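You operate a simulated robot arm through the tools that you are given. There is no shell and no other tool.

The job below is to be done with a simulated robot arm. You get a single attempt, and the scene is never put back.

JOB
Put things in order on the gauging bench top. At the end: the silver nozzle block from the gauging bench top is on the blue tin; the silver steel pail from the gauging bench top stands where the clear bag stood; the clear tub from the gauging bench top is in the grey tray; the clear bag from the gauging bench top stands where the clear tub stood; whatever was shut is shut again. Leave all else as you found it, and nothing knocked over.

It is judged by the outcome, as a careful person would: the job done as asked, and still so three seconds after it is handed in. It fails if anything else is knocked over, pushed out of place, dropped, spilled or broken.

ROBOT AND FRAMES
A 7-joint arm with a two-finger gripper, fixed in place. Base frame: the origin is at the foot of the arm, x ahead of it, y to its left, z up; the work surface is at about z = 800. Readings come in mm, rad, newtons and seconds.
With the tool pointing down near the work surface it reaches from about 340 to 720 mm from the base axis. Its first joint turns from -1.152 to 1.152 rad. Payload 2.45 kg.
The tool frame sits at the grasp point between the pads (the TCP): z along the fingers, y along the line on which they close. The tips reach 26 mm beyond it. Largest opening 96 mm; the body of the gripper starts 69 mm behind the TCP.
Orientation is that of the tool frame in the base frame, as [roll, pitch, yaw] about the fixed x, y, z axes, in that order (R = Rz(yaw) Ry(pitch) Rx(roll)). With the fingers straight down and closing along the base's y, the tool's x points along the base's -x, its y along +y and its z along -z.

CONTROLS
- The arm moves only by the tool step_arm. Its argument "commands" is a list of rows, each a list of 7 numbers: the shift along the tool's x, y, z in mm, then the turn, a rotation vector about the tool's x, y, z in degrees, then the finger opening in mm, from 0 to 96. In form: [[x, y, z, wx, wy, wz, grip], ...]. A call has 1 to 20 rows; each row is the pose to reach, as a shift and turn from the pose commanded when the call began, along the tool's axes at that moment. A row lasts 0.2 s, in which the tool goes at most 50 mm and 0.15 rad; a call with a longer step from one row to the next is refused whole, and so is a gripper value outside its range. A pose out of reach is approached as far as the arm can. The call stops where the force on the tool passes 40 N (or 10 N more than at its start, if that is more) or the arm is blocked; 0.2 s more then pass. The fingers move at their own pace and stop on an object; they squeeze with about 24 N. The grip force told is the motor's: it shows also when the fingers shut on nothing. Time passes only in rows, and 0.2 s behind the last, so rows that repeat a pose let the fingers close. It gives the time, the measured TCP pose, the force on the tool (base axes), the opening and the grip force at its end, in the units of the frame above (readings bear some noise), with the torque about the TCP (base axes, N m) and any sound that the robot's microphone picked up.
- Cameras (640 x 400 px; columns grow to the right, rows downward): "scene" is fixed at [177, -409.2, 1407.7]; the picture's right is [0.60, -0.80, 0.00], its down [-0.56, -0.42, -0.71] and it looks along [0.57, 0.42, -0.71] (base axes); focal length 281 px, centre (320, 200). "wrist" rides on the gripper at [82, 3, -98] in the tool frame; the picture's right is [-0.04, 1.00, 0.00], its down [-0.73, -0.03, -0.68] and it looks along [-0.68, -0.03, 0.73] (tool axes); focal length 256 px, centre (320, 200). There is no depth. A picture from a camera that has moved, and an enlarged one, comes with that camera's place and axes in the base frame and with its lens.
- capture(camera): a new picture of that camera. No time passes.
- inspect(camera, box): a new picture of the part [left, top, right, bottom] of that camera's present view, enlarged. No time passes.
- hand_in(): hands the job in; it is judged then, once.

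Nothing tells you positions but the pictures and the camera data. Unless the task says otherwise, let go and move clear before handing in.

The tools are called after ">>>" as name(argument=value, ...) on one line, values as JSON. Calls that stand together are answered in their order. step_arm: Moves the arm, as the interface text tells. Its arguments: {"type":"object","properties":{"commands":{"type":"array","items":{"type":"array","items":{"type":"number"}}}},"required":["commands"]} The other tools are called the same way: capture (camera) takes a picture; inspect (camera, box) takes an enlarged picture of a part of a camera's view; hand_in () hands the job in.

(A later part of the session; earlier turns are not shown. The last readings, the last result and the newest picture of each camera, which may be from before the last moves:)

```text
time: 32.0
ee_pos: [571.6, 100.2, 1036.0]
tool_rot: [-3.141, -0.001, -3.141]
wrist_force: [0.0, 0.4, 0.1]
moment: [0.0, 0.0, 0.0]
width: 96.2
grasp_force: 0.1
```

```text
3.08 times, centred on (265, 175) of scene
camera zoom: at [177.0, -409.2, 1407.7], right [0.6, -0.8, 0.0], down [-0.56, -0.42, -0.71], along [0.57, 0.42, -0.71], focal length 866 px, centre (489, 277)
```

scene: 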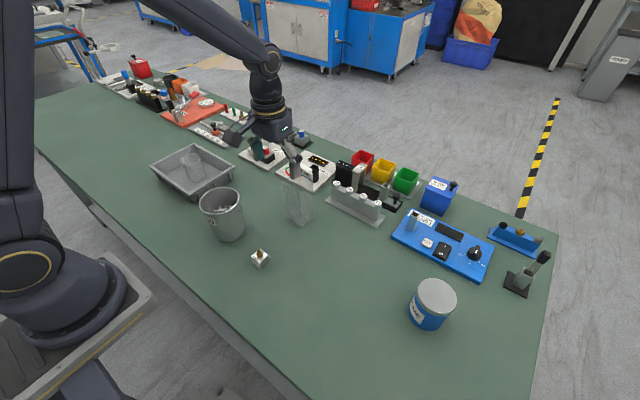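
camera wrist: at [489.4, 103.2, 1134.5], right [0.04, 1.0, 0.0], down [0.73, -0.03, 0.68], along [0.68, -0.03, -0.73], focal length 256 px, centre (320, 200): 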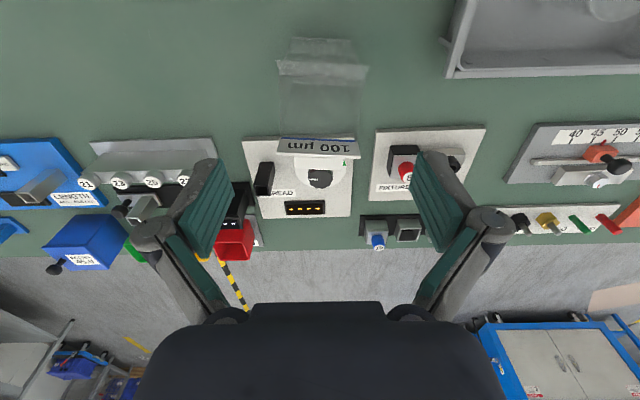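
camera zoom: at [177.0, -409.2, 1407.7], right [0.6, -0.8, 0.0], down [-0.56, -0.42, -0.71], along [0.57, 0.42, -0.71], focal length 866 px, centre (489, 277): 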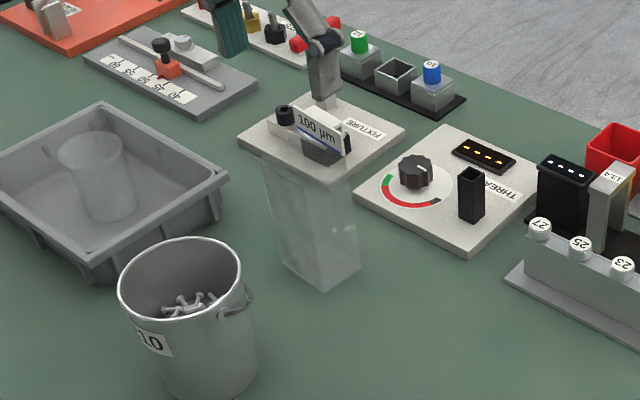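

The bag is placed well with its label intact. Now I'll go to the nozzle block.

>>> step_arm(commands=[[34, -32, 0, 0, 0, 0, 96], [68, -64, 0, 0, 0, 0, 96], [102, -96, 0, 0, 0, 0, 96], [136, -128, 0, 0, 0, 0, 96], [172, -159, 0, 0, 0, 0, 96], [172, -159, 30, 0, 0, 0, 96], [172, -159, 60, 0, 0, 0, 96], [172, -159, 60, 0, 0, 0, 96]])

>>> capture(camera="wrist")

>>> inspect(camera="wrist", box=[240, 0, 400, 100])

>>> inspect(camera="scene", box=[230, 235, 290, 275])

```text
time: 33.8
ee_pos: [399.6, -58.9, 976.1]
tool_rot: [3.141, 0.0, -3.141]
wrist_force: [0.3, 0.5, -1.4]
moment: [0.05, -0.01, -0.02]
width: 96.1
grasp_force: 0.0
```

```text
taken
camera wrist: at [317.1, -55.3, 1074.5], right [0.04, 1.0, 0.0], down [0.73, -0.03, 0.68], along [0.68, -0.03, -0.73], focal length 256 px, centre (320, 200)
```

wrist: 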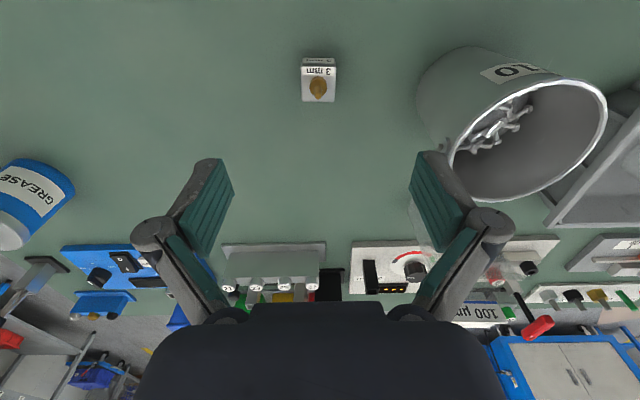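

```text
4.00 times, centred on (320, 50) of wrist
camera zoom: at [317.1, -55.3, 1074.5], right [0.04, 1.0, 0.0], down [0.73, -0.03, 0.68], along [0.68, -0.03, -0.73], focal length 1024 px, centre (320, 800)
```

zoom: 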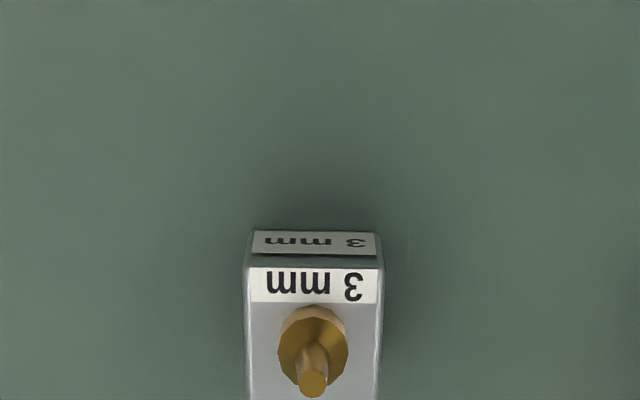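

```text
10.00 times, centred on (260, 255) of scene
camera zoom: at [177.0, -409.2, 1407.7], right [0.6, -0.8, 0.0], down [-0.56, -0.42, -0.71], along [0.57, 0.42, -0.71], focal length 2814 px, centre (920, -350)
```

zoom: 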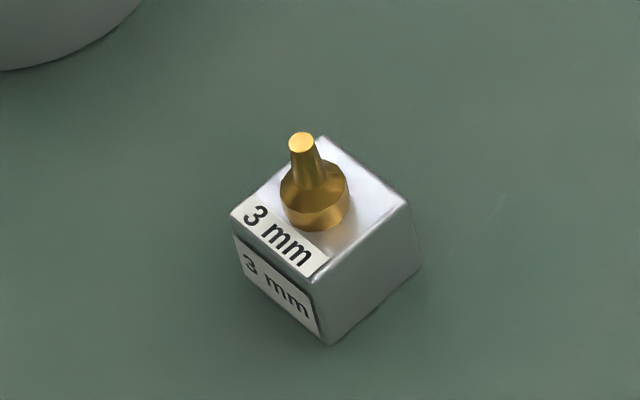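

The block is about 30 mm, centred near (399, -60) and turned about -2.5°. I'll go down over it.

>>> step_arm(commands=[[0.6, -1.2, 40, 0, 0, 2.5, 96], [0.6, -1.2, 80, 0, 0, 2.5, 96], [0.6, -1.2, 115, 0, 0, 2.5, 96], [0.6, -1.2, 135, 0, 0, 2.5, 96], [0.6, -1.2, 144, 0, 0, 2.5, 96], [0.6, -1.2, 144, 0, 0, 2.5, 96]])

>>> capture(camera="wrist")

>>> inspect(camera="scene", box=[210, 200, 310, 280])

```text
time: 35.2
ee_pos: [399.3, -59.5, 832.5]
tool_rot: [-3.141, 0.0, 3.099]
wrist_force: [0.6, -0.5, -0.1]
moment: [-0.02, -0.01, -0.03]
width: 95.9
grasp_force: 0.0
```

```text
taken
camera wrist: at [317.3, -52.9, 930.6], right [0.08, 1.0, 0.0], down [0.73, -0.06, 0.68], along [0.68, -0.06, -0.73], focal length 256 px, centre (320, 200)
```

wrist: 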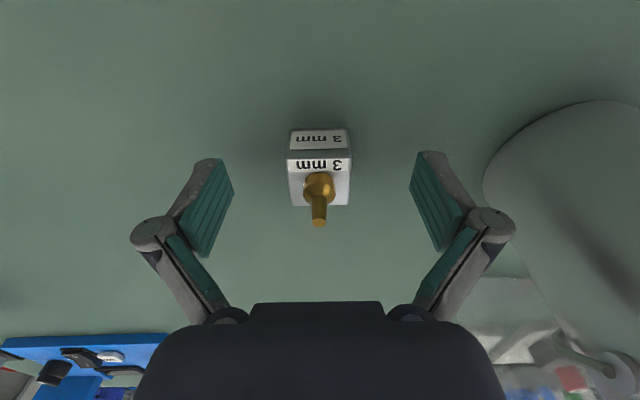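

```text
5.00 times, centred on (260, 240) of scene
camera zoom: at [177.0, -409.2, 1407.7], right [0.6, -0.8, 0.0], down [-0.56, -0.42, -0.71], along [0.57, 0.42, -0.71], focal length 1407 px, centre (620, 0)
```

zoom: 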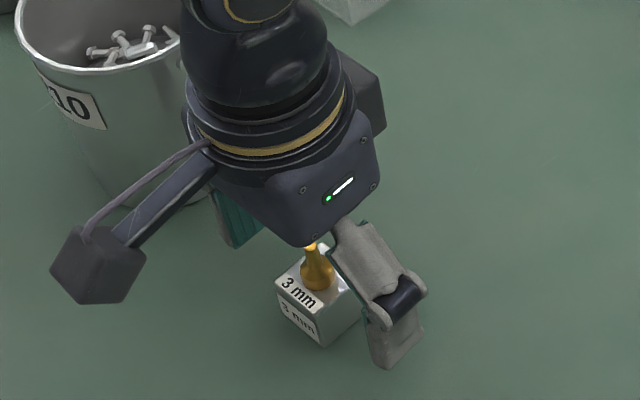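

The block is centred between the pads. I'll lower slightly and close.

>>> step_arm(commands=[[0, 0, 1.5, 0, 0, 0, 80], [0, 0, 1.5, 0, 0, 0, 60], [0, 0, 1.5, 0, 0, 0, 42], [0, 0, 1.5, 0, 0, 0, 34], [0, 0, 1.5, 0, 0, 0, 28], [0, 0, 1.5, 0, 0, 0, 20], [0, 0, 1.5, 0, 0, 0, 20], [0, 0, 1.5, 0, 0, 0, 20]])

```text
time: 37.0
ee_pos: [399.2, -59.2, 830.9]
tool_rot: [3.14, 0.001, 3.098]
wrist_force: [0.1, 0.4, 0.6]
moment: [0.01, -0.02, -0.05]
width: 31.1
grasp_force: 24.0
```

>>> step_arm(commands=[[0, 0, -10, 0, 0, 0, 20], [0, 0, -40, 0, 0, 0, 20], [0, 0, -80, 0, 0, 0, 20], [0, 0, -120, 0, 0, 0, 20], [0, 0, -140, 0, 0, -2.5, 20], [0, 0, -140, 0, 0, -2.5, 20]])

>>> capture(camera="wrist")

```text
time: 38.4
ee_pos: [399.1, -58.9, 971.2]
tool_rot: [-3.141, -0.003, 3.141]
wrist_force: [-0.7, 0.3, -1.9]
moment: [0.01, 0.02, 0.01]
width: 31.1
grasp_force: 24.3
```

```text
taken
camera wrist: at [316.2, -56.0, 1069.0], right [0.04, 1.0, 0.0], down [0.73, -0.03, 0.68], along [0.68, -0.03, -0.73], focal length 256 px, centre (320, 200)
```

wrist: 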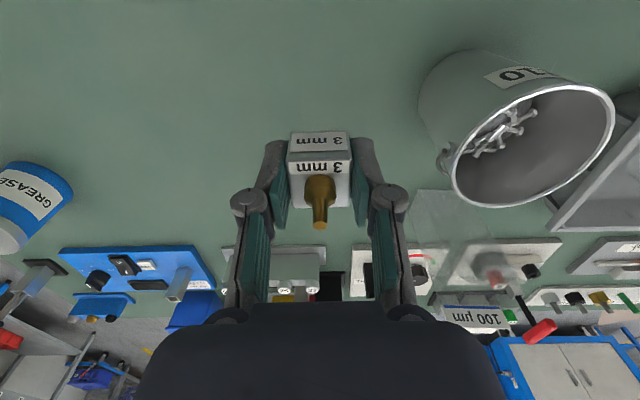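

The block is held. I'll move near the tin for a measurement view.

>>> step_arm(commands=[[-8, -43, 0, 0, 0, 0, 20], [-17, -87, 0, 0, 0, 0, 20], [-26, -130, 0, 0, 0, 0, 20], [-34, -174, 0, 0, 0, 0, 20], [-43, -218, 0, 0, 0, 0, 20], [-51, -261, 0, 0, 0, 0, 20], [-51, -261, 0, 0, 0, 0, 20]])

>>> capture(camera="wrist")

>>> inspect(camera="wrist", box=[100, 100, 340, 250])

>>> inspect(camera="scene", box=[390, 260, 480, 340])

```text
time: 40.0
ee_pos: [449.2, -319.6, 970.0]
tool_rot: [-3.141, 0.0, -3.141]
wrist_force: [-0.2, -0.5, -1.1]
moment: [-0.02, -0.02, 0.04]
width: 31.3
grasp_force: 24.1
```

```text
taken
camera wrist: at [367.9, -318.1, 1068.5], right [0.04, 1.0, 0.0], down [0.73, -0.03, 0.68], along [0.68, -0.03, -0.73], focal length 256 px, centre (320, 200)
```

wrist: 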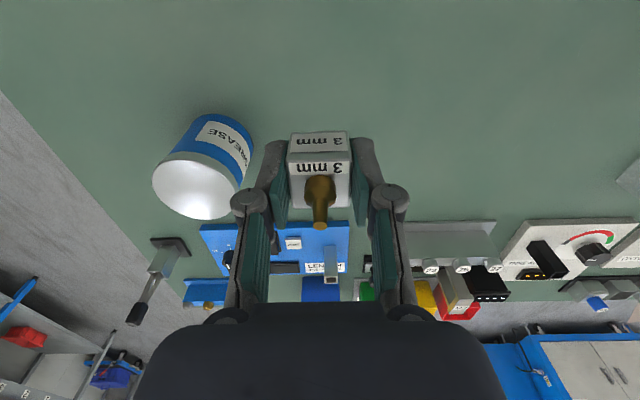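

```text
2.67 times, centred on (220, 175) of wrist
camera zoom: at [367.9, -318.1, 1068.5], right [0.04, 1.0, 0.0], down [0.73, -0.03, 0.68], along [0.68, -0.03, -0.73], focal length 683 px, centre (587, 267)
```

zoom: 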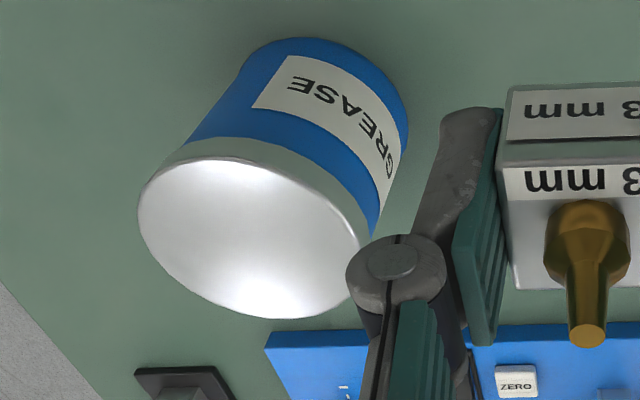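

```text
5.00 times, centred on (435, 300) of scene
camera zoom: at [177.0, -409.3, 1407.7], right [0.6, -0.8, 0.0], down [-0.56, -0.42, -0.71], along [0.57, 0.42, -0.71], focal length 1407 px, centre (-255, -300)
```

zoom: 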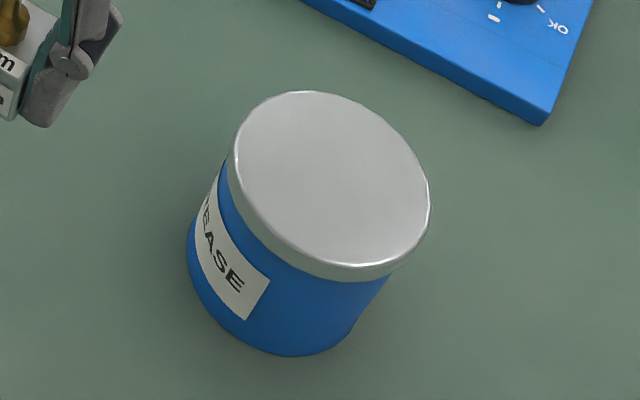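

The tin's lid centre triangulates to about (517, -438) with its top near z = 891. I'll move over it.

>>> step_arm(commands=[[-17, -30, 0, 0, 0, 0, 20], [-34, -59, 0, 0, 0, 0, 20], [-51, -89, 0, 0, 0, 0, 20], [-68, -118, 0, 0, 0, 0, 20], [-68, -118, 0, 0, 0, 0, 20], [-68, -118, 15, 0, 0, 0, 20], [-68, -118, 15, 0, 0, 0, 20]])

>>> capture(camera="wrist")

>>> inspect(camera="scene", box=[380, 240, 500, 340])

```text
time: 41.6
ee_pos: [517.2, -439.3, 955.8]
tool_rot: [3.142, 0.0, -3.141]
wrist_force: [-0.8, -0.8, -0.2]
moment: [-0.03, -0.01, -0.06]
width: 31.6
grasp_force: 24.0
```

```text
taken
camera wrist: at [435.9, -435.6, 1053.3], right [0.04, 1.0, 0.0], down [0.73, -0.03, 0.68], along [0.68, -0.03, -0.73], focal length 256 px, centre (320, 200)
```

wrist: 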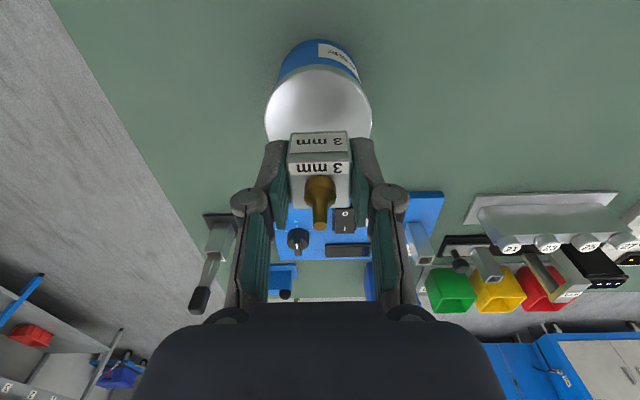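

```text
4.00 times, centred on (440, 290) of scene
camera zoom: at [177.0, -409.3, 1407.7], right [0.6, -0.8, 0.0], down [-0.56, -0.42, -0.71], along [0.57, 0.42, -0.71], focal length 1126 px, centre (-160, -160)
```

zoom: 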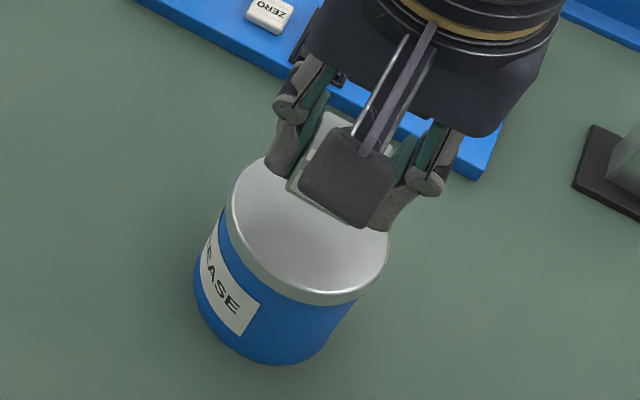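

The block is centred above the lid. I'll lower it, slowly at the end.

>>> step_arm(commands=[[0, 0, 8, 0, 0, 0, 20], [0, 0, 16, 0, 0, 0, 20], [0, 0, 22, 0, 0, 0, 20], [0, 0, 24, 0, 0, 0, 20], [0, 0, 26, 0, 0, 0, 20], [0, 0, 26, 0, 0, 0, 20]])

>>> capture(camera="wrist")

```text
time: 43.0
ee_pos: [518.5, -439.5, 930.7]
tool_rot: [-3.141, 0.001, -3.141]
wrist_force: [0.6, -0.1, -1.1]
moment: [-0.02, -0.03, -0.01]
width: 31.1
grasp_force: 24.4
```

```text
taken
camera wrist: at [435.8, -435.8, 1027.8], right [0.04, 1.0, 0.0], down [0.73, -0.03, 0.68], along [0.68, -0.03, -0.73], focal length 256 px, centre (320, 200)
```

wrist: 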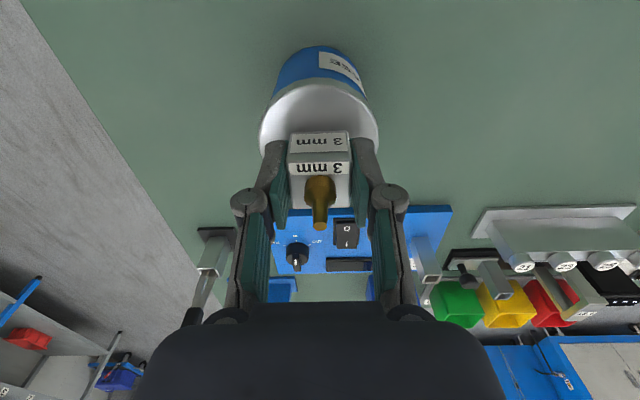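

>>> step_arm(commands=[[0, 0, 1.5, 0, 0, 0, 20], [0, 0, 3, 0, 0, 0, 20], [0, 0, 4.5, 0, 0, 0, 20], [0, 0, 5.5, 0, 0, 0, 20], [0, 0, 5.5, 0, 0, 0, 20]])

```text
time: 44.2
ee_pos: [518.3, -438.0, 925.3]
tool_rot: [3.14, -0.001, 3.141]
wrist_force: [0.1, -0.9, -2.1]
moment: [0.01, 0.03, 0.01]
width: 31.5
grasp_force: 23.9
```

>>> step_arm(commands=[[0, 0, 0.7, 0, 0, 0, 20], [0, 0, 1.4, 0, 0, 0, 20], [0, 0, 2.1, 0, 0, 0, 20], [0, 0, 2.1, 0, 0, 0, 20]])

```text
time: 45.2
ee_pos: [518.3, -438.6, 921.8]
tool_rot: [-3.141, 0.001, 3.142]
wrist_force: [-0.5, 0.2, -0.8]
moment: [0.02, 0.0, 0.03]
width: 31.3
grasp_force: 23.8
```

>>> step_arm(commands=[[0, 0, 0.7, 0, 0, 0, 20], [0, 0, 1.4, 0, 0, 0, 20], [0, 0, 2.1, 0, 0, 0, 20], [0, 0, 2.1, 0, 0, 0, 20]])

```text
time: 46.2
ee_pos: [518.4, -439.2, 921.8]
tool_rot: [-3.139, 0.003, 3.141]
wrist_force: [-0.8, 0.7, 7.6]
moment: [0.07, 0.04, -0.01]
width: 31.6
grasp_force: 24.2
```

The block is on the lid. I'll ease off and open.

>>> step_arm(commands=[[0, 0, -0.4, 0, 0, 0, 30], [0, 0, -0.4, 0, 0, 0, 33], [0, 0, -0.4, 0, 0, 0, 38], [0, 0, -0.4, 0, 0, 0, 48], [0, 0, -0.4, 0, 0, 0, 60], [0, 0, -0.4, 0, 0, 0, 60]])

>>> capture(camera="wrist")

```text
time: 47.6
ee_pos: [518.7, -438.1, 920.9]
tool_rot: [3.141, 0.0, -3.141]
wrist_force: [0.7, 0.6, -0.1]
moment: [0.01, -0.01, 0.01]
width: 60.0
grasp_force: 0.1
```

```text
taken
camera wrist: at [435.9, -435.5, 1018.9], right [0.04, 1.0, 0.0], down [0.73, -0.03, 0.68], along [0.68, -0.03, -0.73], focal length 256 px, centre (320, 200)
```

wrist: 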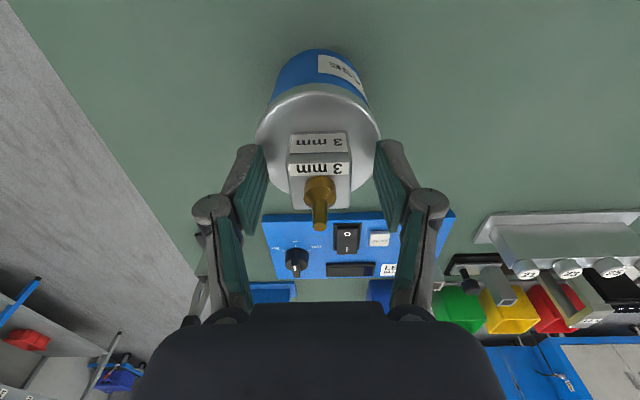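

The block sits on the tin lid. I'll rise and then return toward the pail.

>>> step_arm(commands=[[0, 0, -25, 0, 0, 0, 60], [0, 0, -60, 0, 0, 0, 60], [0, 0, -100, 0, 0, 0, 70], [0, 0, -130, 0, 0, 0, 80], [8, 42, -130, 0, 0, 0, 96], [16, 86, -130, 0, 0, 0, 96], [24, 130, -130, 0, 0, 0, 96], [32, 174, -130, 0, 0, 0, 96], [40, 218, -130, 0, 0, 0, 96], [48, 262, -130, 0, 0, 0, 96], [56, 306, -130, 0, 0, 0, 96], [64, 350, -130, 0, 0, 0, 96], [64, 350, -130, 0, 0, 0, 96]])

>>> capture(camera="scene")

>>> inspect(camera="scene", box=[380, 240, 500, 340])

>>> capture(camera="wrist")

>>> inspect(camera="scene", box=[185, 175, 285, 250])

```text
time: 50.4
ee_pos: [452.8, -89.9, 1050.6]
tool_rot: [3.139, 0.001, -3.141]
wrist_force: [-0.1, -0.7, -1.0]
moment: [0.02, -0.01, 0.03]
width: 95.9
grasp_force: 0.0
```

```text
taken
```

scene: 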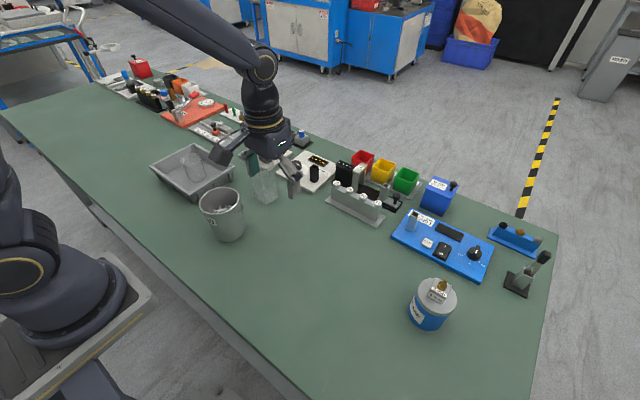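

```text
4.00 times, centred on (440, 290) of scene
camera zoom: at [177.0, -409.2, 1407.7], right [0.6, -0.8, 0.0], down [-0.56, -0.42, -0.71], along [0.57, 0.42, -0.71], focal length 1126 px, centre (-160, -160)
```

zoom: 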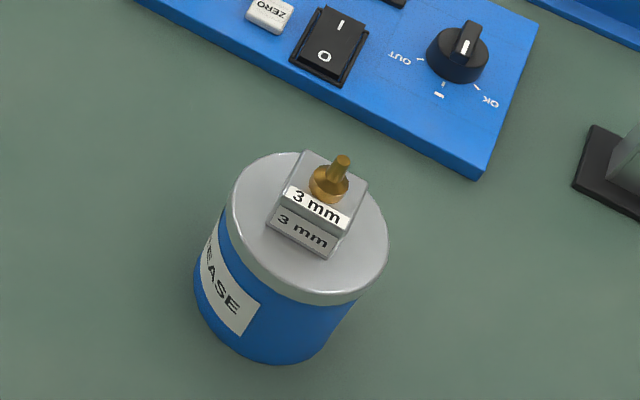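

```text
taken
camera wrist: at [370.8, -86.4, 1149.5], right [0.04, 1.0, 0.0], down [0.73, -0.03, 0.68], along [0.68, -0.03, -0.73], focal length 256 px, centre (320, 200)
```

wrist: 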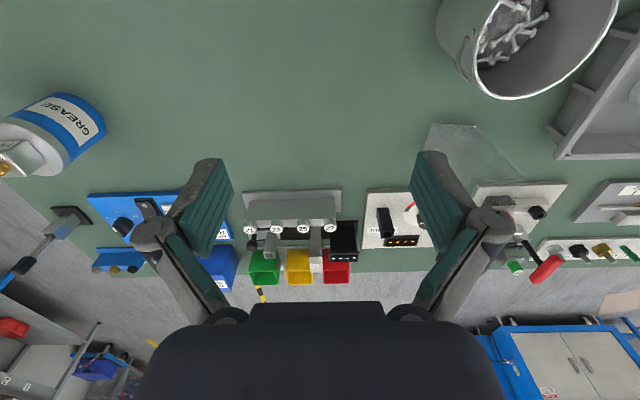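

```text
5.33 times, centred on (235, 212) of scene
camera zoom: at [177.0, -409.2, 1407.7], right [0.6, -0.8, 0.0], down [-0.56, -0.42, -0.71], along [0.57, 0.42, -0.71], focal length 1501 px, centre (773, 133)
```

zoom: 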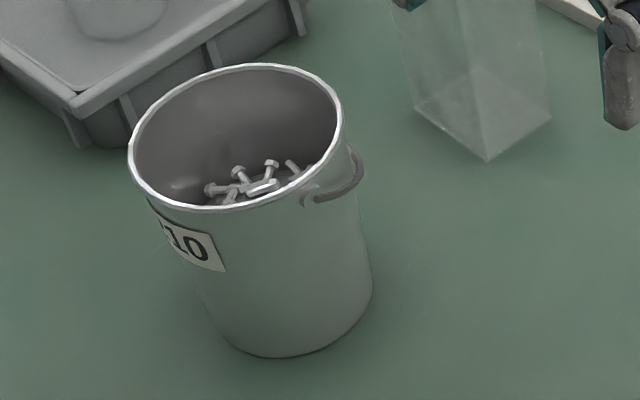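

The block sits well on the tin. Next is the pail: rim about 98 mm across, top near z = 912, centred near (420, 87). I plan to put narrowed fingers inside it and open outward against the walls, so it hangs level. I'll move above it first.

>>> step_arm(commands=[[6, 36, 0, 0, 0, 0, 80], [13, 72, 0, 0, 0, 0, 65], [20, 108, 0, 0, 0, 0, 50], [26, 144, 0, 0, 0, 0, 40], [32, 177, 0, 0, 0, 0, 40], [32, 177, 0, 0, 0, 0, 40]])

>>> capture(camera="wrist")

>>> inspect(camera="wrist", box=[200, 0, 440, 150])

>>> inspect(camera="scene", box=[170, 130, 290, 250])

```text
time: 51.8
ee_pos: [422.5, 89.3, 1050.2]
tool_rot: [-3.141, 0.002, 3.141]
wrist_force: [-0.4, 0.3, -0.4]
moment: [-0.03, 0.01, -0.01]
width: 39.9
grasp_force: 0.0
```

```text
taken
camera wrist: at [339.8, 90.9, 1148.7], right [0.04, 1.0, 0.0], down [0.73, -0.03, 0.68], along [0.68, -0.03, -0.73], focal length 256 px, centre (320, 200)
```

wrist: 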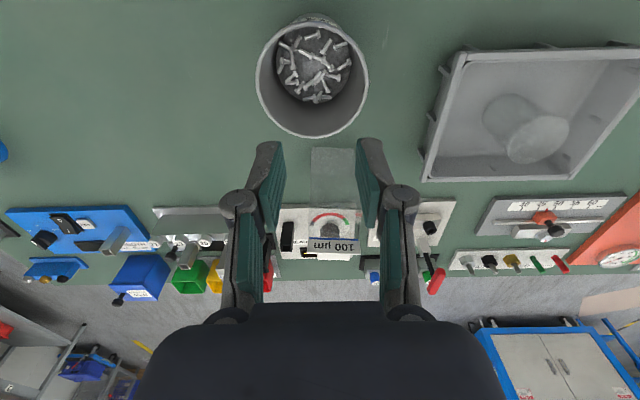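

```text
2.67 times, centred on (320, 75) of wrist
camera zoom: at [339.8, 90.9, 1148.7], right [0.04, 1.0, 0.0], down [0.73, -0.03, 0.68], along [0.68, -0.03, -0.73], focal length 683 px, centre (320, 533)
```

zoom: 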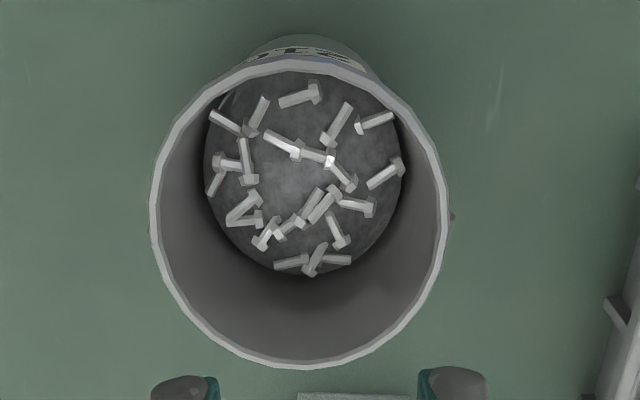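

```text
3.33 times, centred on (230, 190) of scene
camera zoom: at [177.0, -409.2, 1407.7], right [0.6, -0.8, 0.0], down [-0.56, -0.42, -0.71], along [0.57, 0.42, -0.71], focal length 938 px, centre (620, 233)
```

zoom: 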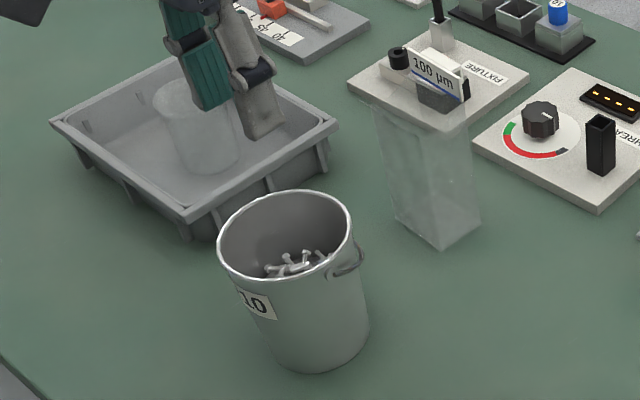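

The refined rim estimate is centre (421, 81), top near z = 918, radius about 49. I'll centre over it and come down to just above the rim to check alignment.

>>> step_arm(commands=[[1, -8.3, 30, 0, 0, 0, 40], [1, -8.3, 65, 0, 0, 0, 40], [1, -8.3, 95, 0, 0, 0, 40], [1, -8.3, 95, 0, 0, 0, 40]])

>>> capture(camera="wrist")

>>> inspect(camera="scene", box=[170, 140, 290, 260])

```text
time: 52.8
ee_pos: [419.8, 79.4, 953.6]
tool_rot: [-3.141, 0.001, 3.141]
wrist_force: [0.0, -0.8, 0.0]
moment: [-0.02, 0.01, 0.0]
width: 39.9
grasp_force: 0.1
```

```text
taken
camera wrist: at [338.1, 82.3, 1052.9], right [0.04, 1.0, 0.0], down [0.73, -0.03, 0.68], along [0.68, -0.03, -0.73], focal length 256 px, centre (320, 200)
```

wrist: 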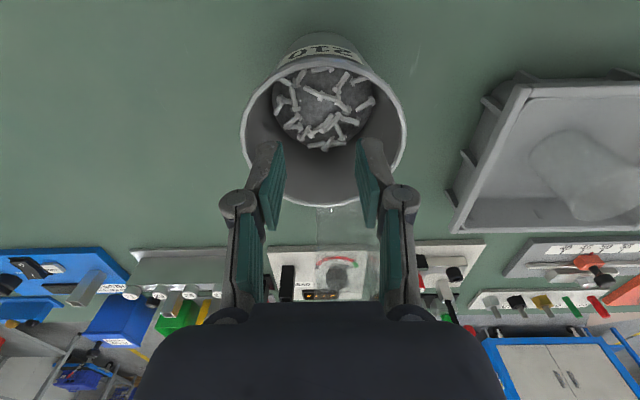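

```text
3.33 times, centred on (230, 200) of scene
camera zoom: at [177.0, -409.2, 1407.7], right [0.6, -0.8, 0.0], down [-0.56, -0.42, -0.71], along [0.57, 0.42, -0.71], focal length 938 px, centre (620, 200)
```

zoom: 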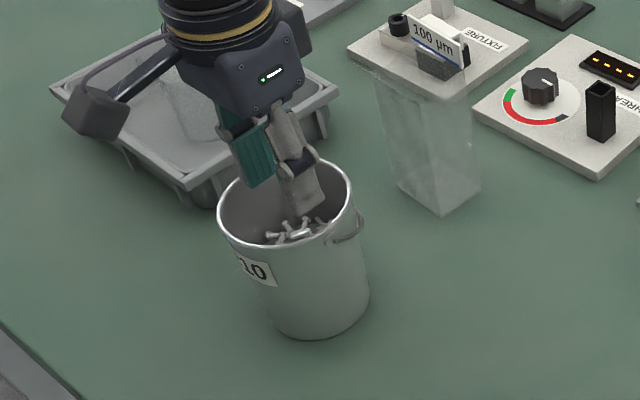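

The fingers are over the opening and centred to within 1–2 mm. I'll insert them, with the tips about 44 mm below the rim.

>>> step_arm(commands=[[-1.2, 1.2, 12, 0, 0, 0, 40], [-1.2, 1.2, 24, 0, 0, 0, 40], [-1.2, 1.2, 36, 0, 0, 0, 40], [-1.2, 1.2, 46, 0, 0, 0, 40], [-1.2, 1.2, 53, 0, 0, 0, 40], [-1.2, 1.2, 53, 0, 0, 0, 40]])

>>> capture(camera="wrist")

>>> inspect(camera="scene", box=[170, 140, 290, 260])

```text
time: 54.2
ee_pos: [422.6, 80.3, 901.7]
tool_rot: [3.142, 0.0, 3.141]
wrist_force: [0.2, -0.1, -0.4]
moment: [0.0, 0.02, -0.02]
width: 40.0
grasp_force: 0.0
```

```text
taken
camera wrist: at [340.0, 84.3, 1000.3], right [0.04, 1.0, 0.0], down [0.73, -0.03, 0.68], along [0.68, -0.03, -0.73], focal length 256 px, centre (320, 200)
```

wrist: 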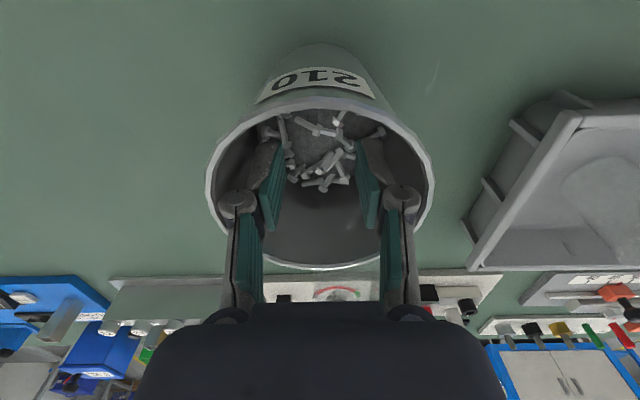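

```text
3.33 times, centred on (230, 200) of scene
camera zoom: at [177.0, -409.2, 1407.7], right [0.6, -0.8, 0.0], down [-0.56, -0.42, -0.71], along [0.57, 0.42, -0.71], focal length 938 px, centre (620, 200)
```

zoom: 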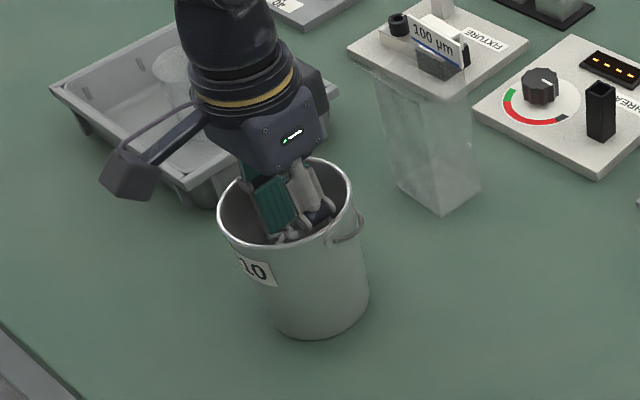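

The fingers are inside without touching. I'll open outward gradually and watch for wall contact.

>>> step_arm(commands=[[0, 0, 0, 0, 0, 0, 50], [0, 0, 0, 0, 0, 0, 56], [0, 0, 0, 0, 0, 0, 60], [0, 0, 0, 0, 0, 0, 60]])

>>> step_arm(commands=[[0, 0, 0, 0, 0, 0, 62], [0, 0, 0, 0, 0, 0, 64], [0, 0, 0, 0, 0, 0, 66], [0, 0, 0, 0, 0, 0, 66]])

```text
time: 55.2
ee_pos: [421.5, 81.4, 902.4]
tool_rot: [3.141, 0.0, -3.141]
wrist_force: [0.1, -2.4, -0.9]
moment: [0.02, -0.02, -0.01]
width: 47.6
grasp_force: 0.2
```

```text
time: 56.2
ee_pos: [422.1, 80.9, 901.4]
tool_rot: [-3.141, 0.0, 3.141]
wrist_force: [-0.4, -1.4, 0.4]
moment: [0.17, -0.01, -0.01]
width: 47.9
grasp_force: 0.1
```

The fingers stopped at 47.8 mm, sooner than I expected. I'll look at what is touching.

>>> capture(camera="wrist")

>>> inspect(camera="wrist", box=[190, 90, 450, 280])

>>> inspect(camera="scene", box=[190, 170, 260, 240])

```text
taken
camera wrist: at [340.0, 84.3, 1000.5], right [0.04, 1.0, 0.0], down [0.73, -0.03, 0.68], along [0.68, -0.03, -0.73], focal length 256 px, centre (320, 200)
```

wrist: 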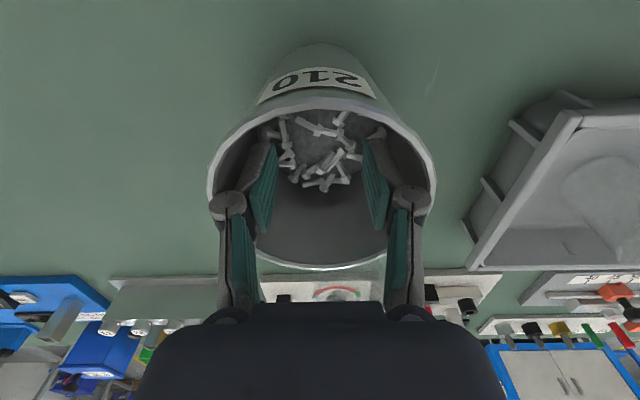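

```text
2.11 times, centred on (320, 185) of wrist
camera zoom: at [340.0, 84.3, 1000.5], right [0.04, 1.0, 0.0], down [0.73, -0.03, 0.68], along [0.68, -0.03, -0.73], focal length 539 px, centre (320, 232)
```

zoom: 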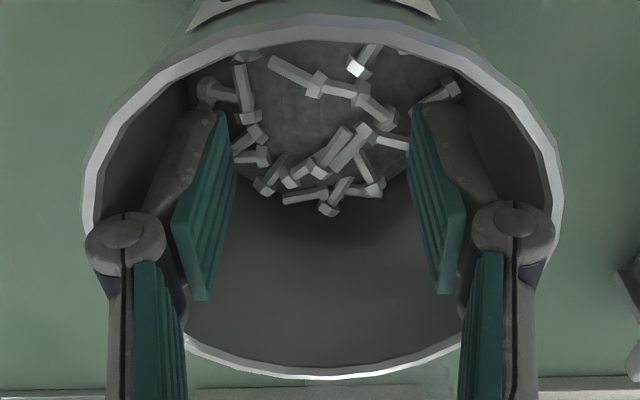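

```text
5.71 times, centred on (225, 205) of scene
camera zoom: at [177.0, -409.3, 1407.7], right [0.6, -0.8, 0.0], down [-0.56, -0.42, -0.71], along [0.57, 0.42, -0.71], focal length 1608 px, centre (863, 171)
```

zoom: 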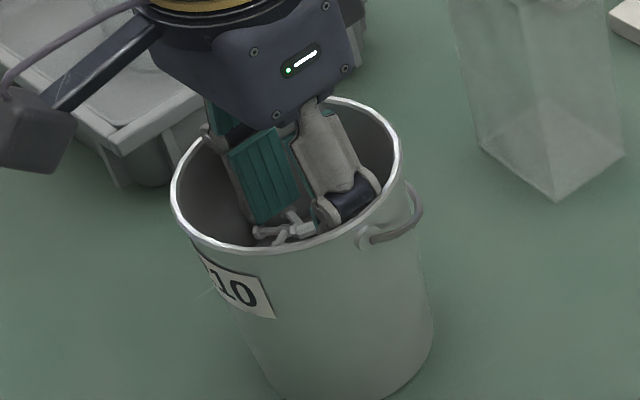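

The knuckles meet the rim before the fingertips reach the wall, so this grip won't hold well. I'll back out and pinch the near wall of the pail instead, on the side away from the bail handle.

>>> step_arm(commands=[[0, 0, 0, 0, 0, 0, 44], [0, 0, 0, 0, 0, 0, 38], [0, 0, 0, 0, 0, 0, 38], [0, 0, -15, 0, 0, 0, 38], [0, 0, -40, 0, 0, 0, 38], [0, 0, -75, 0, 0, 0, 38], [0, 0, -110, 0, 0, 0, 38], [0, 0, -110, 0, 0, 0, 38]])

>>> capture(camera="wrist")

```text
time: 58.0
ee_pos: [421.5, 79.6, 1011.9]
tool_rot: [-3.14, -0.001, 3.141]
wrist_force: [0.3, -0.1, 0.4]
moment: [-0.03, -0.01, 0.04]
width: 38.0
grasp_force: 0.0
```

```text
taken
camera wrist: at [339.9, 83.7, 1110.9], right [0.04, 1.0, 0.0], down [0.73, -0.03, 0.68], along [0.68, -0.03, -0.73], focal length 256 px, centre (320, 200)
```

wrist: 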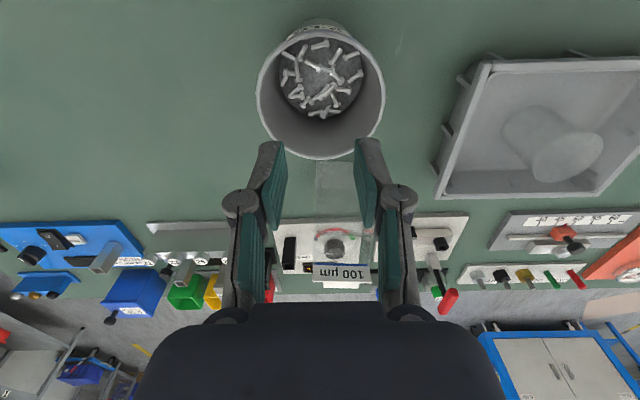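

The pail is undisturbed. I'll turn the tool 90° so the fingers close along x.

>>> step_arm(commands=[[0, 0, 0, 0, 0, -8, 38], [0, 0, 0, 0, 0, -16, 38], [0, 0, 0, 0, 0, -24, 38], [0, 0, 0, 0, 0, -32, 38], [0, 0, 0, 0, 0, -40, 38], [0, 0, 0, 0, 0, -48, 38], [0, 0, 0, 0, 0, -56, 38], [0, 0, 0, 0, 0, -64, 38], [0, 0, 0, 0, 0, -72, 38], [0, 0, 0, 0, 0, -80, 38], [0, 0, 0, 0, 0, -88, 38], [0, 0, 0, 0, 0, -90, 38], [0, 0, 0, 0, 0, -90, 38]])

>>> capture(camera="wrist")

>>> capture(camera="scene")

```text
time: 60.8
ee_pos: [422.7, 82.1, 1012.9]
tool_rot: [3.141, 0.0, -1.57]
wrist_force: [0.0, 0.2, 0.1]
moment: [-0.01, 0.0, -0.01]
width: 37.9
grasp_force: 0.1
```

```text
taken
camera wrist: at [418.4, -0.4, 1110.6], right [-1.0, 0.04, 0.0], down [0.03, 0.73, 0.68], along [0.03, 0.68, -0.73], focal length 256 px, centre (320, 200)
```

wrist: 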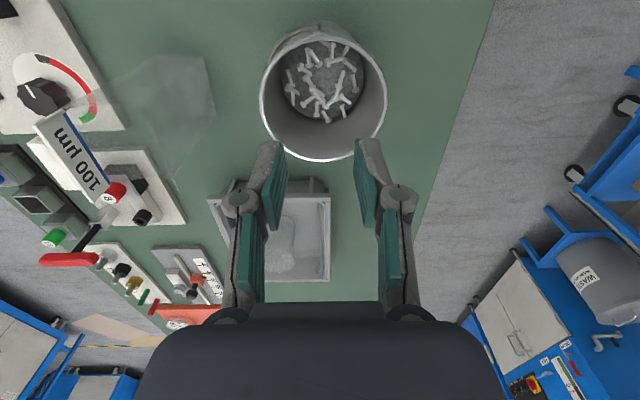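

```text
taken
```

scene: 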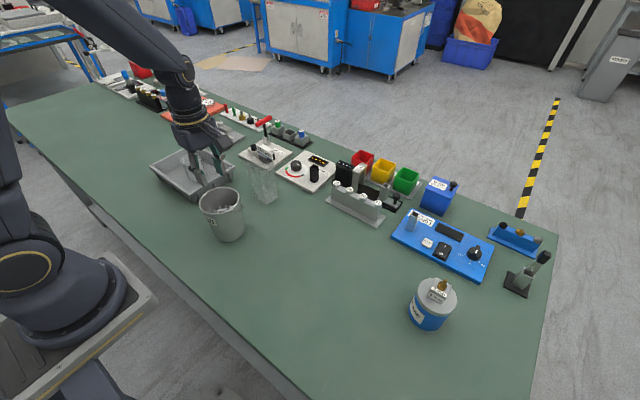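

The turn worked. I'll move over the near wall, tilt 3° to match the taper, and stop just above the rim to check.

>>> step_arm(commands=[[0.7, 25, 0, 1.5, 0, 0, 38], [0.7, 48.5, 0, 3, 0, 0, 38], [0.7, 48.5, 25, 3, 0, 0, 38], [0.7, 48.5, 48, 3, 0, 0, 38], [0.7, 48.5, 48, 3, 0, 0, 38]])

>>> capture(camera="wrist")

>>> inspect(camera="scene", box=[170, 140, 290, 260])

```text
time: 62.0
ee_pos: [374.8, 80.8, 964.7]
tool_rot: [-3.091, 0.001, -1.571]
wrist_force: [0.1, 0.3, 0.9]
moment: [-0.01, 0.05, 0.02]
width: 37.8
grasp_force: 0.1
```

```text
taken
camera wrist: at [365.2, -0.9, 1062.7], right [-1.0, 0.04, -0.05], down [-0.01, 0.73, 0.68], along [0.07, 0.68, -0.73], focal length 256 px, centre (320, 200)
```

wrist: 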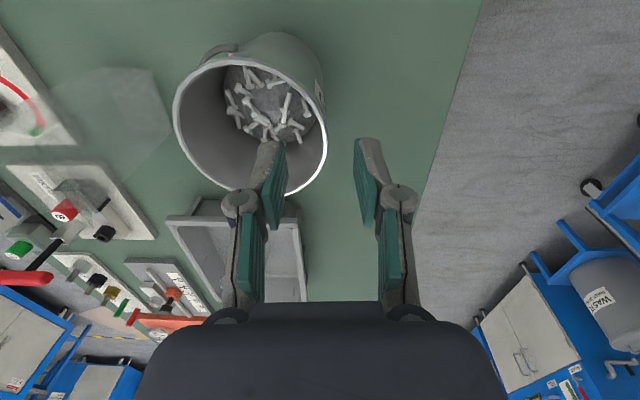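

```text
3.33 times, centred on (230, 200) of scene
camera zoom: at [177.0, -409.2, 1407.7], right [0.6, -0.8, 0.0], down [-0.56, -0.42, -0.71], along [0.57, 0.42, -0.71], focal length 938 px, centre (620, 200)
```

zoom: 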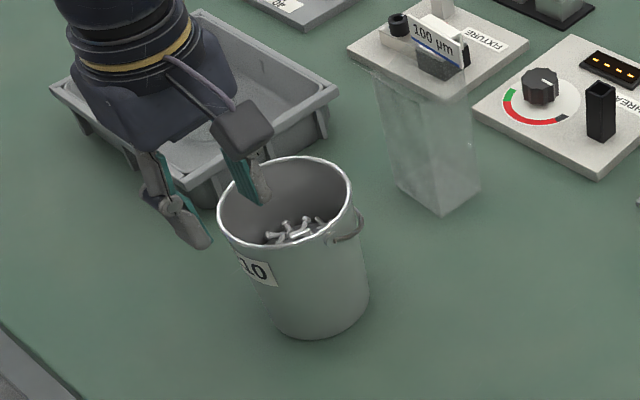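

The wall lies between the fingers. I'll go down along the wall, tips to about 44 mm below the rim.

>>> step_arm(commands=[[0, 1, 15, 0, 0, 0, 38], [0, 2, 30, 0, 0, 0, 38], [0, 3, 45, 0, 0, 0, 38], [0, 3.5, 56, 0, 0, 0, 38], [0, 4, 65, 0, 0, 0, 38], [0, 4, 65, 0, 0, 0, 38]])

>>> capture(camera="wrist")

>>> inspect(camera="scene", box=[180, 160, 270, 250])

```text
time: 63.4
ee_pos: [373.8, 80.2, 898.4]
tool_rot: [-3.089, -0.001, -1.571]
wrist_force: [-0.3, -0.4, -0.2]
moment: [-0.01, 0.04, -0.03]
width: 38.0
grasp_force: 0.0
```

```text
taken
camera wrist: at [364.1, -1.3, 996.6], right [-1.0, 0.04, -0.05], down [-0.01, 0.73, 0.68], along [0.07, 0.68, -0.73], focal length 256 px, centre (320, 200)
```

wrist: 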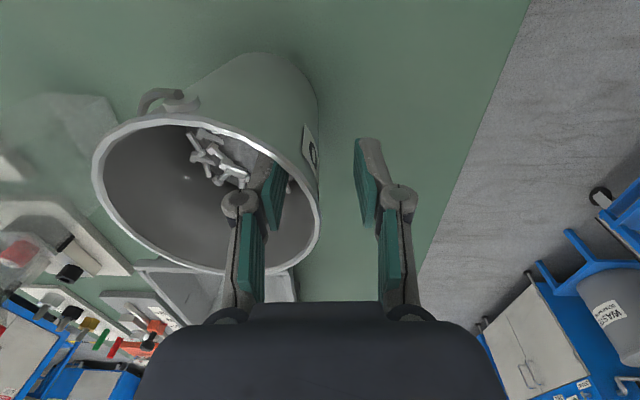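

```text
4.44 times, centred on (225, 205) of scene
camera zoom: at [177.0, -409.2, 1407.7], right [0.6, -0.8, 0.0], down [-0.56, -0.42, -0.71], along [0.57, 0.42, -0.71], focal length 1251 px, centre (742, 178)
```

zoom: 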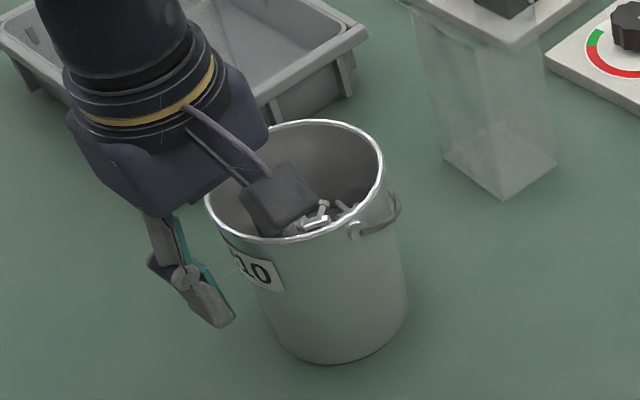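

The wall sits midway between the fingers. I'll close on it.

>>> step_arm(commands=[[0, 0, 0, 0, 0, 0, 26], [0, 0, 0, 0, 0, 0, 16], [0, 0, 0, 0, 0, 0, 10], [0, 0, 0, 0, 0, 0, 6], [0, 0, 0, 0, 0, 0, 3], [0, 0, 0, 0, 0, 0, 0], [0, 0, 0, 0, 0, 0, 0], [0, 0, 0, 0, 0, 0, 0]])

>>> capture(camera="wrist")

>>> inspect(camera="scene", box=[180, 160, 270, 250])

```text
time: 65.2
ee_pos: [373.6, 81.1, 897.7]
tool_rot: [-3.089, 0.0, -1.571]
wrist_force: [2.8, 0.1, 4.3]
moment: [0.09, -0.11, -0.05]
width: 5.9
grasp_force: 23.3
```

```text
taken
camera wrist: at [364.3, -1.2, 996.8], right [-1.0, 0.04, -0.05], down [-0.01, 0.73, 0.68], along [0.07, 0.68, -0.73], focal length 256 px, centre (320, 200)
```

wrist: 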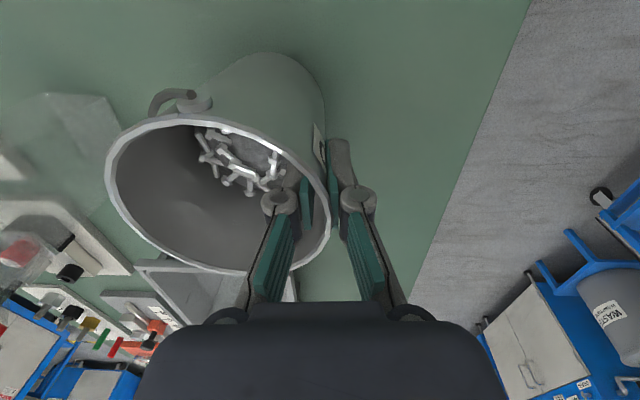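

```text
4.44 times, centred on (225, 205) of scene
camera zoom: at [177.1, -409.2, 1407.7], right [0.6, -0.8, 0.0], down [-0.56, -0.42, -0.71], along [0.57, 0.42, -0.71], focal length 1251 px, centre (742, 178)
```

zoom: 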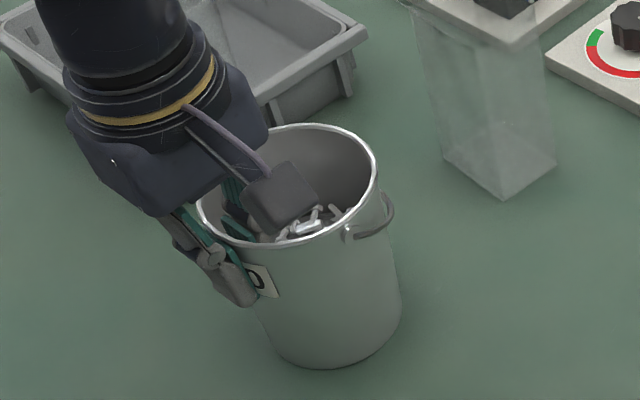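

The wall is gripped. I'll try a very small lift first to feel the weight and check for sag.

>>> step_arm(commands=[[0, 0, -2, 0, 0, 0, 0], [0, 0, -4, 0, 0, 0, 0], [0, 0, -6, 0, 0, 0, 0], [0, 0, -6, 0, 0, 0, 0]])

>>> capture(camera="wrist")

>>> inspect(camera="scene", box=[180, 160, 270, 250])

```text
time: 66.2
ee_pos: [373.0, 80.6, 903.4]
tool_rot: [-3.092, 0.001, -1.57]
wrist_force: [0.5, -0.2, -8.2]
moment: [0.0, 0.36, 0.02]
width: 6.1
grasp_force: 24.0
```

```text
taken
camera wrist: at [363.6, -1.5, 1002.8], right [-1.0, 0.04, -0.05], down [-0.01, 0.73, 0.68], along [0.06, 0.68, -0.73], focal length 256 px, centre (320, 200)
```

wrist: 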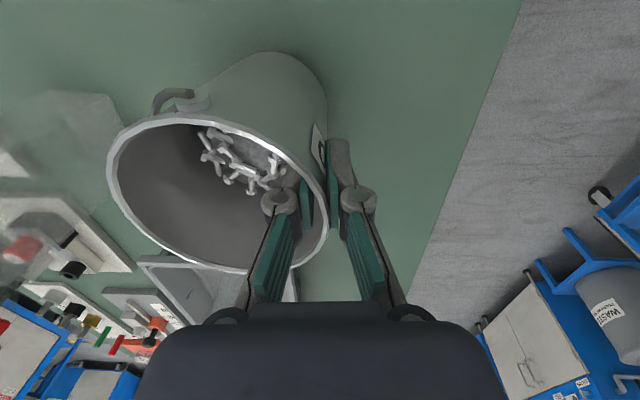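

```text
4.44 times, centred on (225, 205) of scene
camera zoom: at [177.1, -409.2, 1407.7], right [0.6, -0.8, 0.0], down [-0.57, -0.42, -0.71], along [0.57, 0.42, -0.71], focal length 1251 px, centre (742, 178)
```

zoom: 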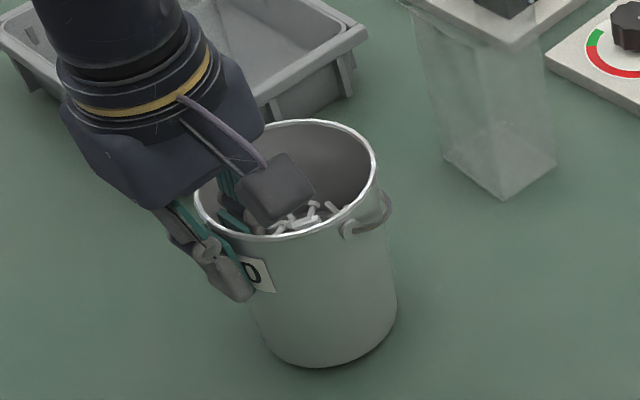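

The pail is off the table at about 8 N, and the 0.36 N·m moment is holding. I'll lift a little more and check that it stays level.

>>> step_arm(commands=[[0, -0.2, -4, 0, 0, 0, 0], [0, -0.4, -8, 0, 0, 0, 0], [0, -0.6, -12, 0, 0, 0, 0], [0, -0.6, -12, 0, 0, 0, 0]])

>>> inspect(camera="scene", box=[180, 160, 270, 250])

>>> capture(camera="wrist")

```text
time: 67.2
ee_pos: [373.1, 80.4, 915.4]
tool_rot: [-3.089, 0.0, -1.571]
wrist_force: [0.2, -0.2, -7.7]
moment: [0.0, 0.33, -0.03]
width: 5.9
grasp_force: 24.0
```

```text
4.44 times, centred on (225, 205) of scene
camera zoom: at [177.1, -409.2, 1407.7], right [0.6, -0.8, 0.0], down [-0.57, -0.42, -0.71], along [0.57, 0.42, -0.71], focal length 1251 px, centre (742, 178)
```

zoom: 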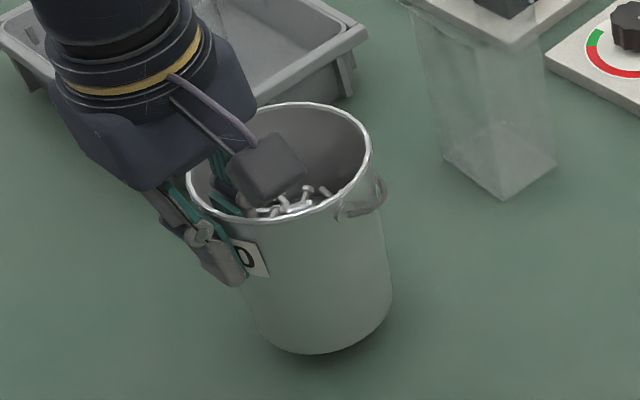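

```text
taken
camera wrist: at [363.6, -0.9, 1015.1], right [-1.0, 0.04, -0.05], down [-0.01, 0.73, 0.68], along [0.07, 0.68, -0.73], focal length 256 px, centre (320, 200)
```

wrist: 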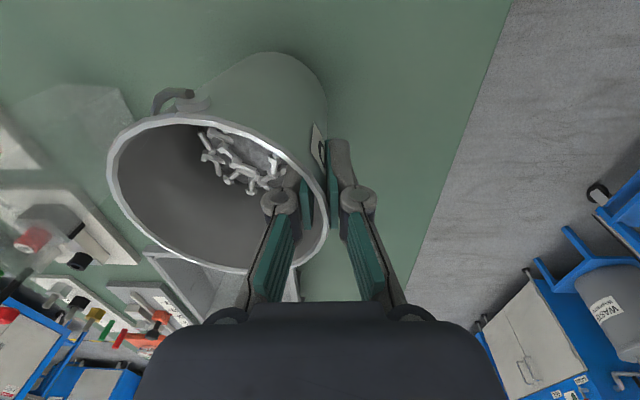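

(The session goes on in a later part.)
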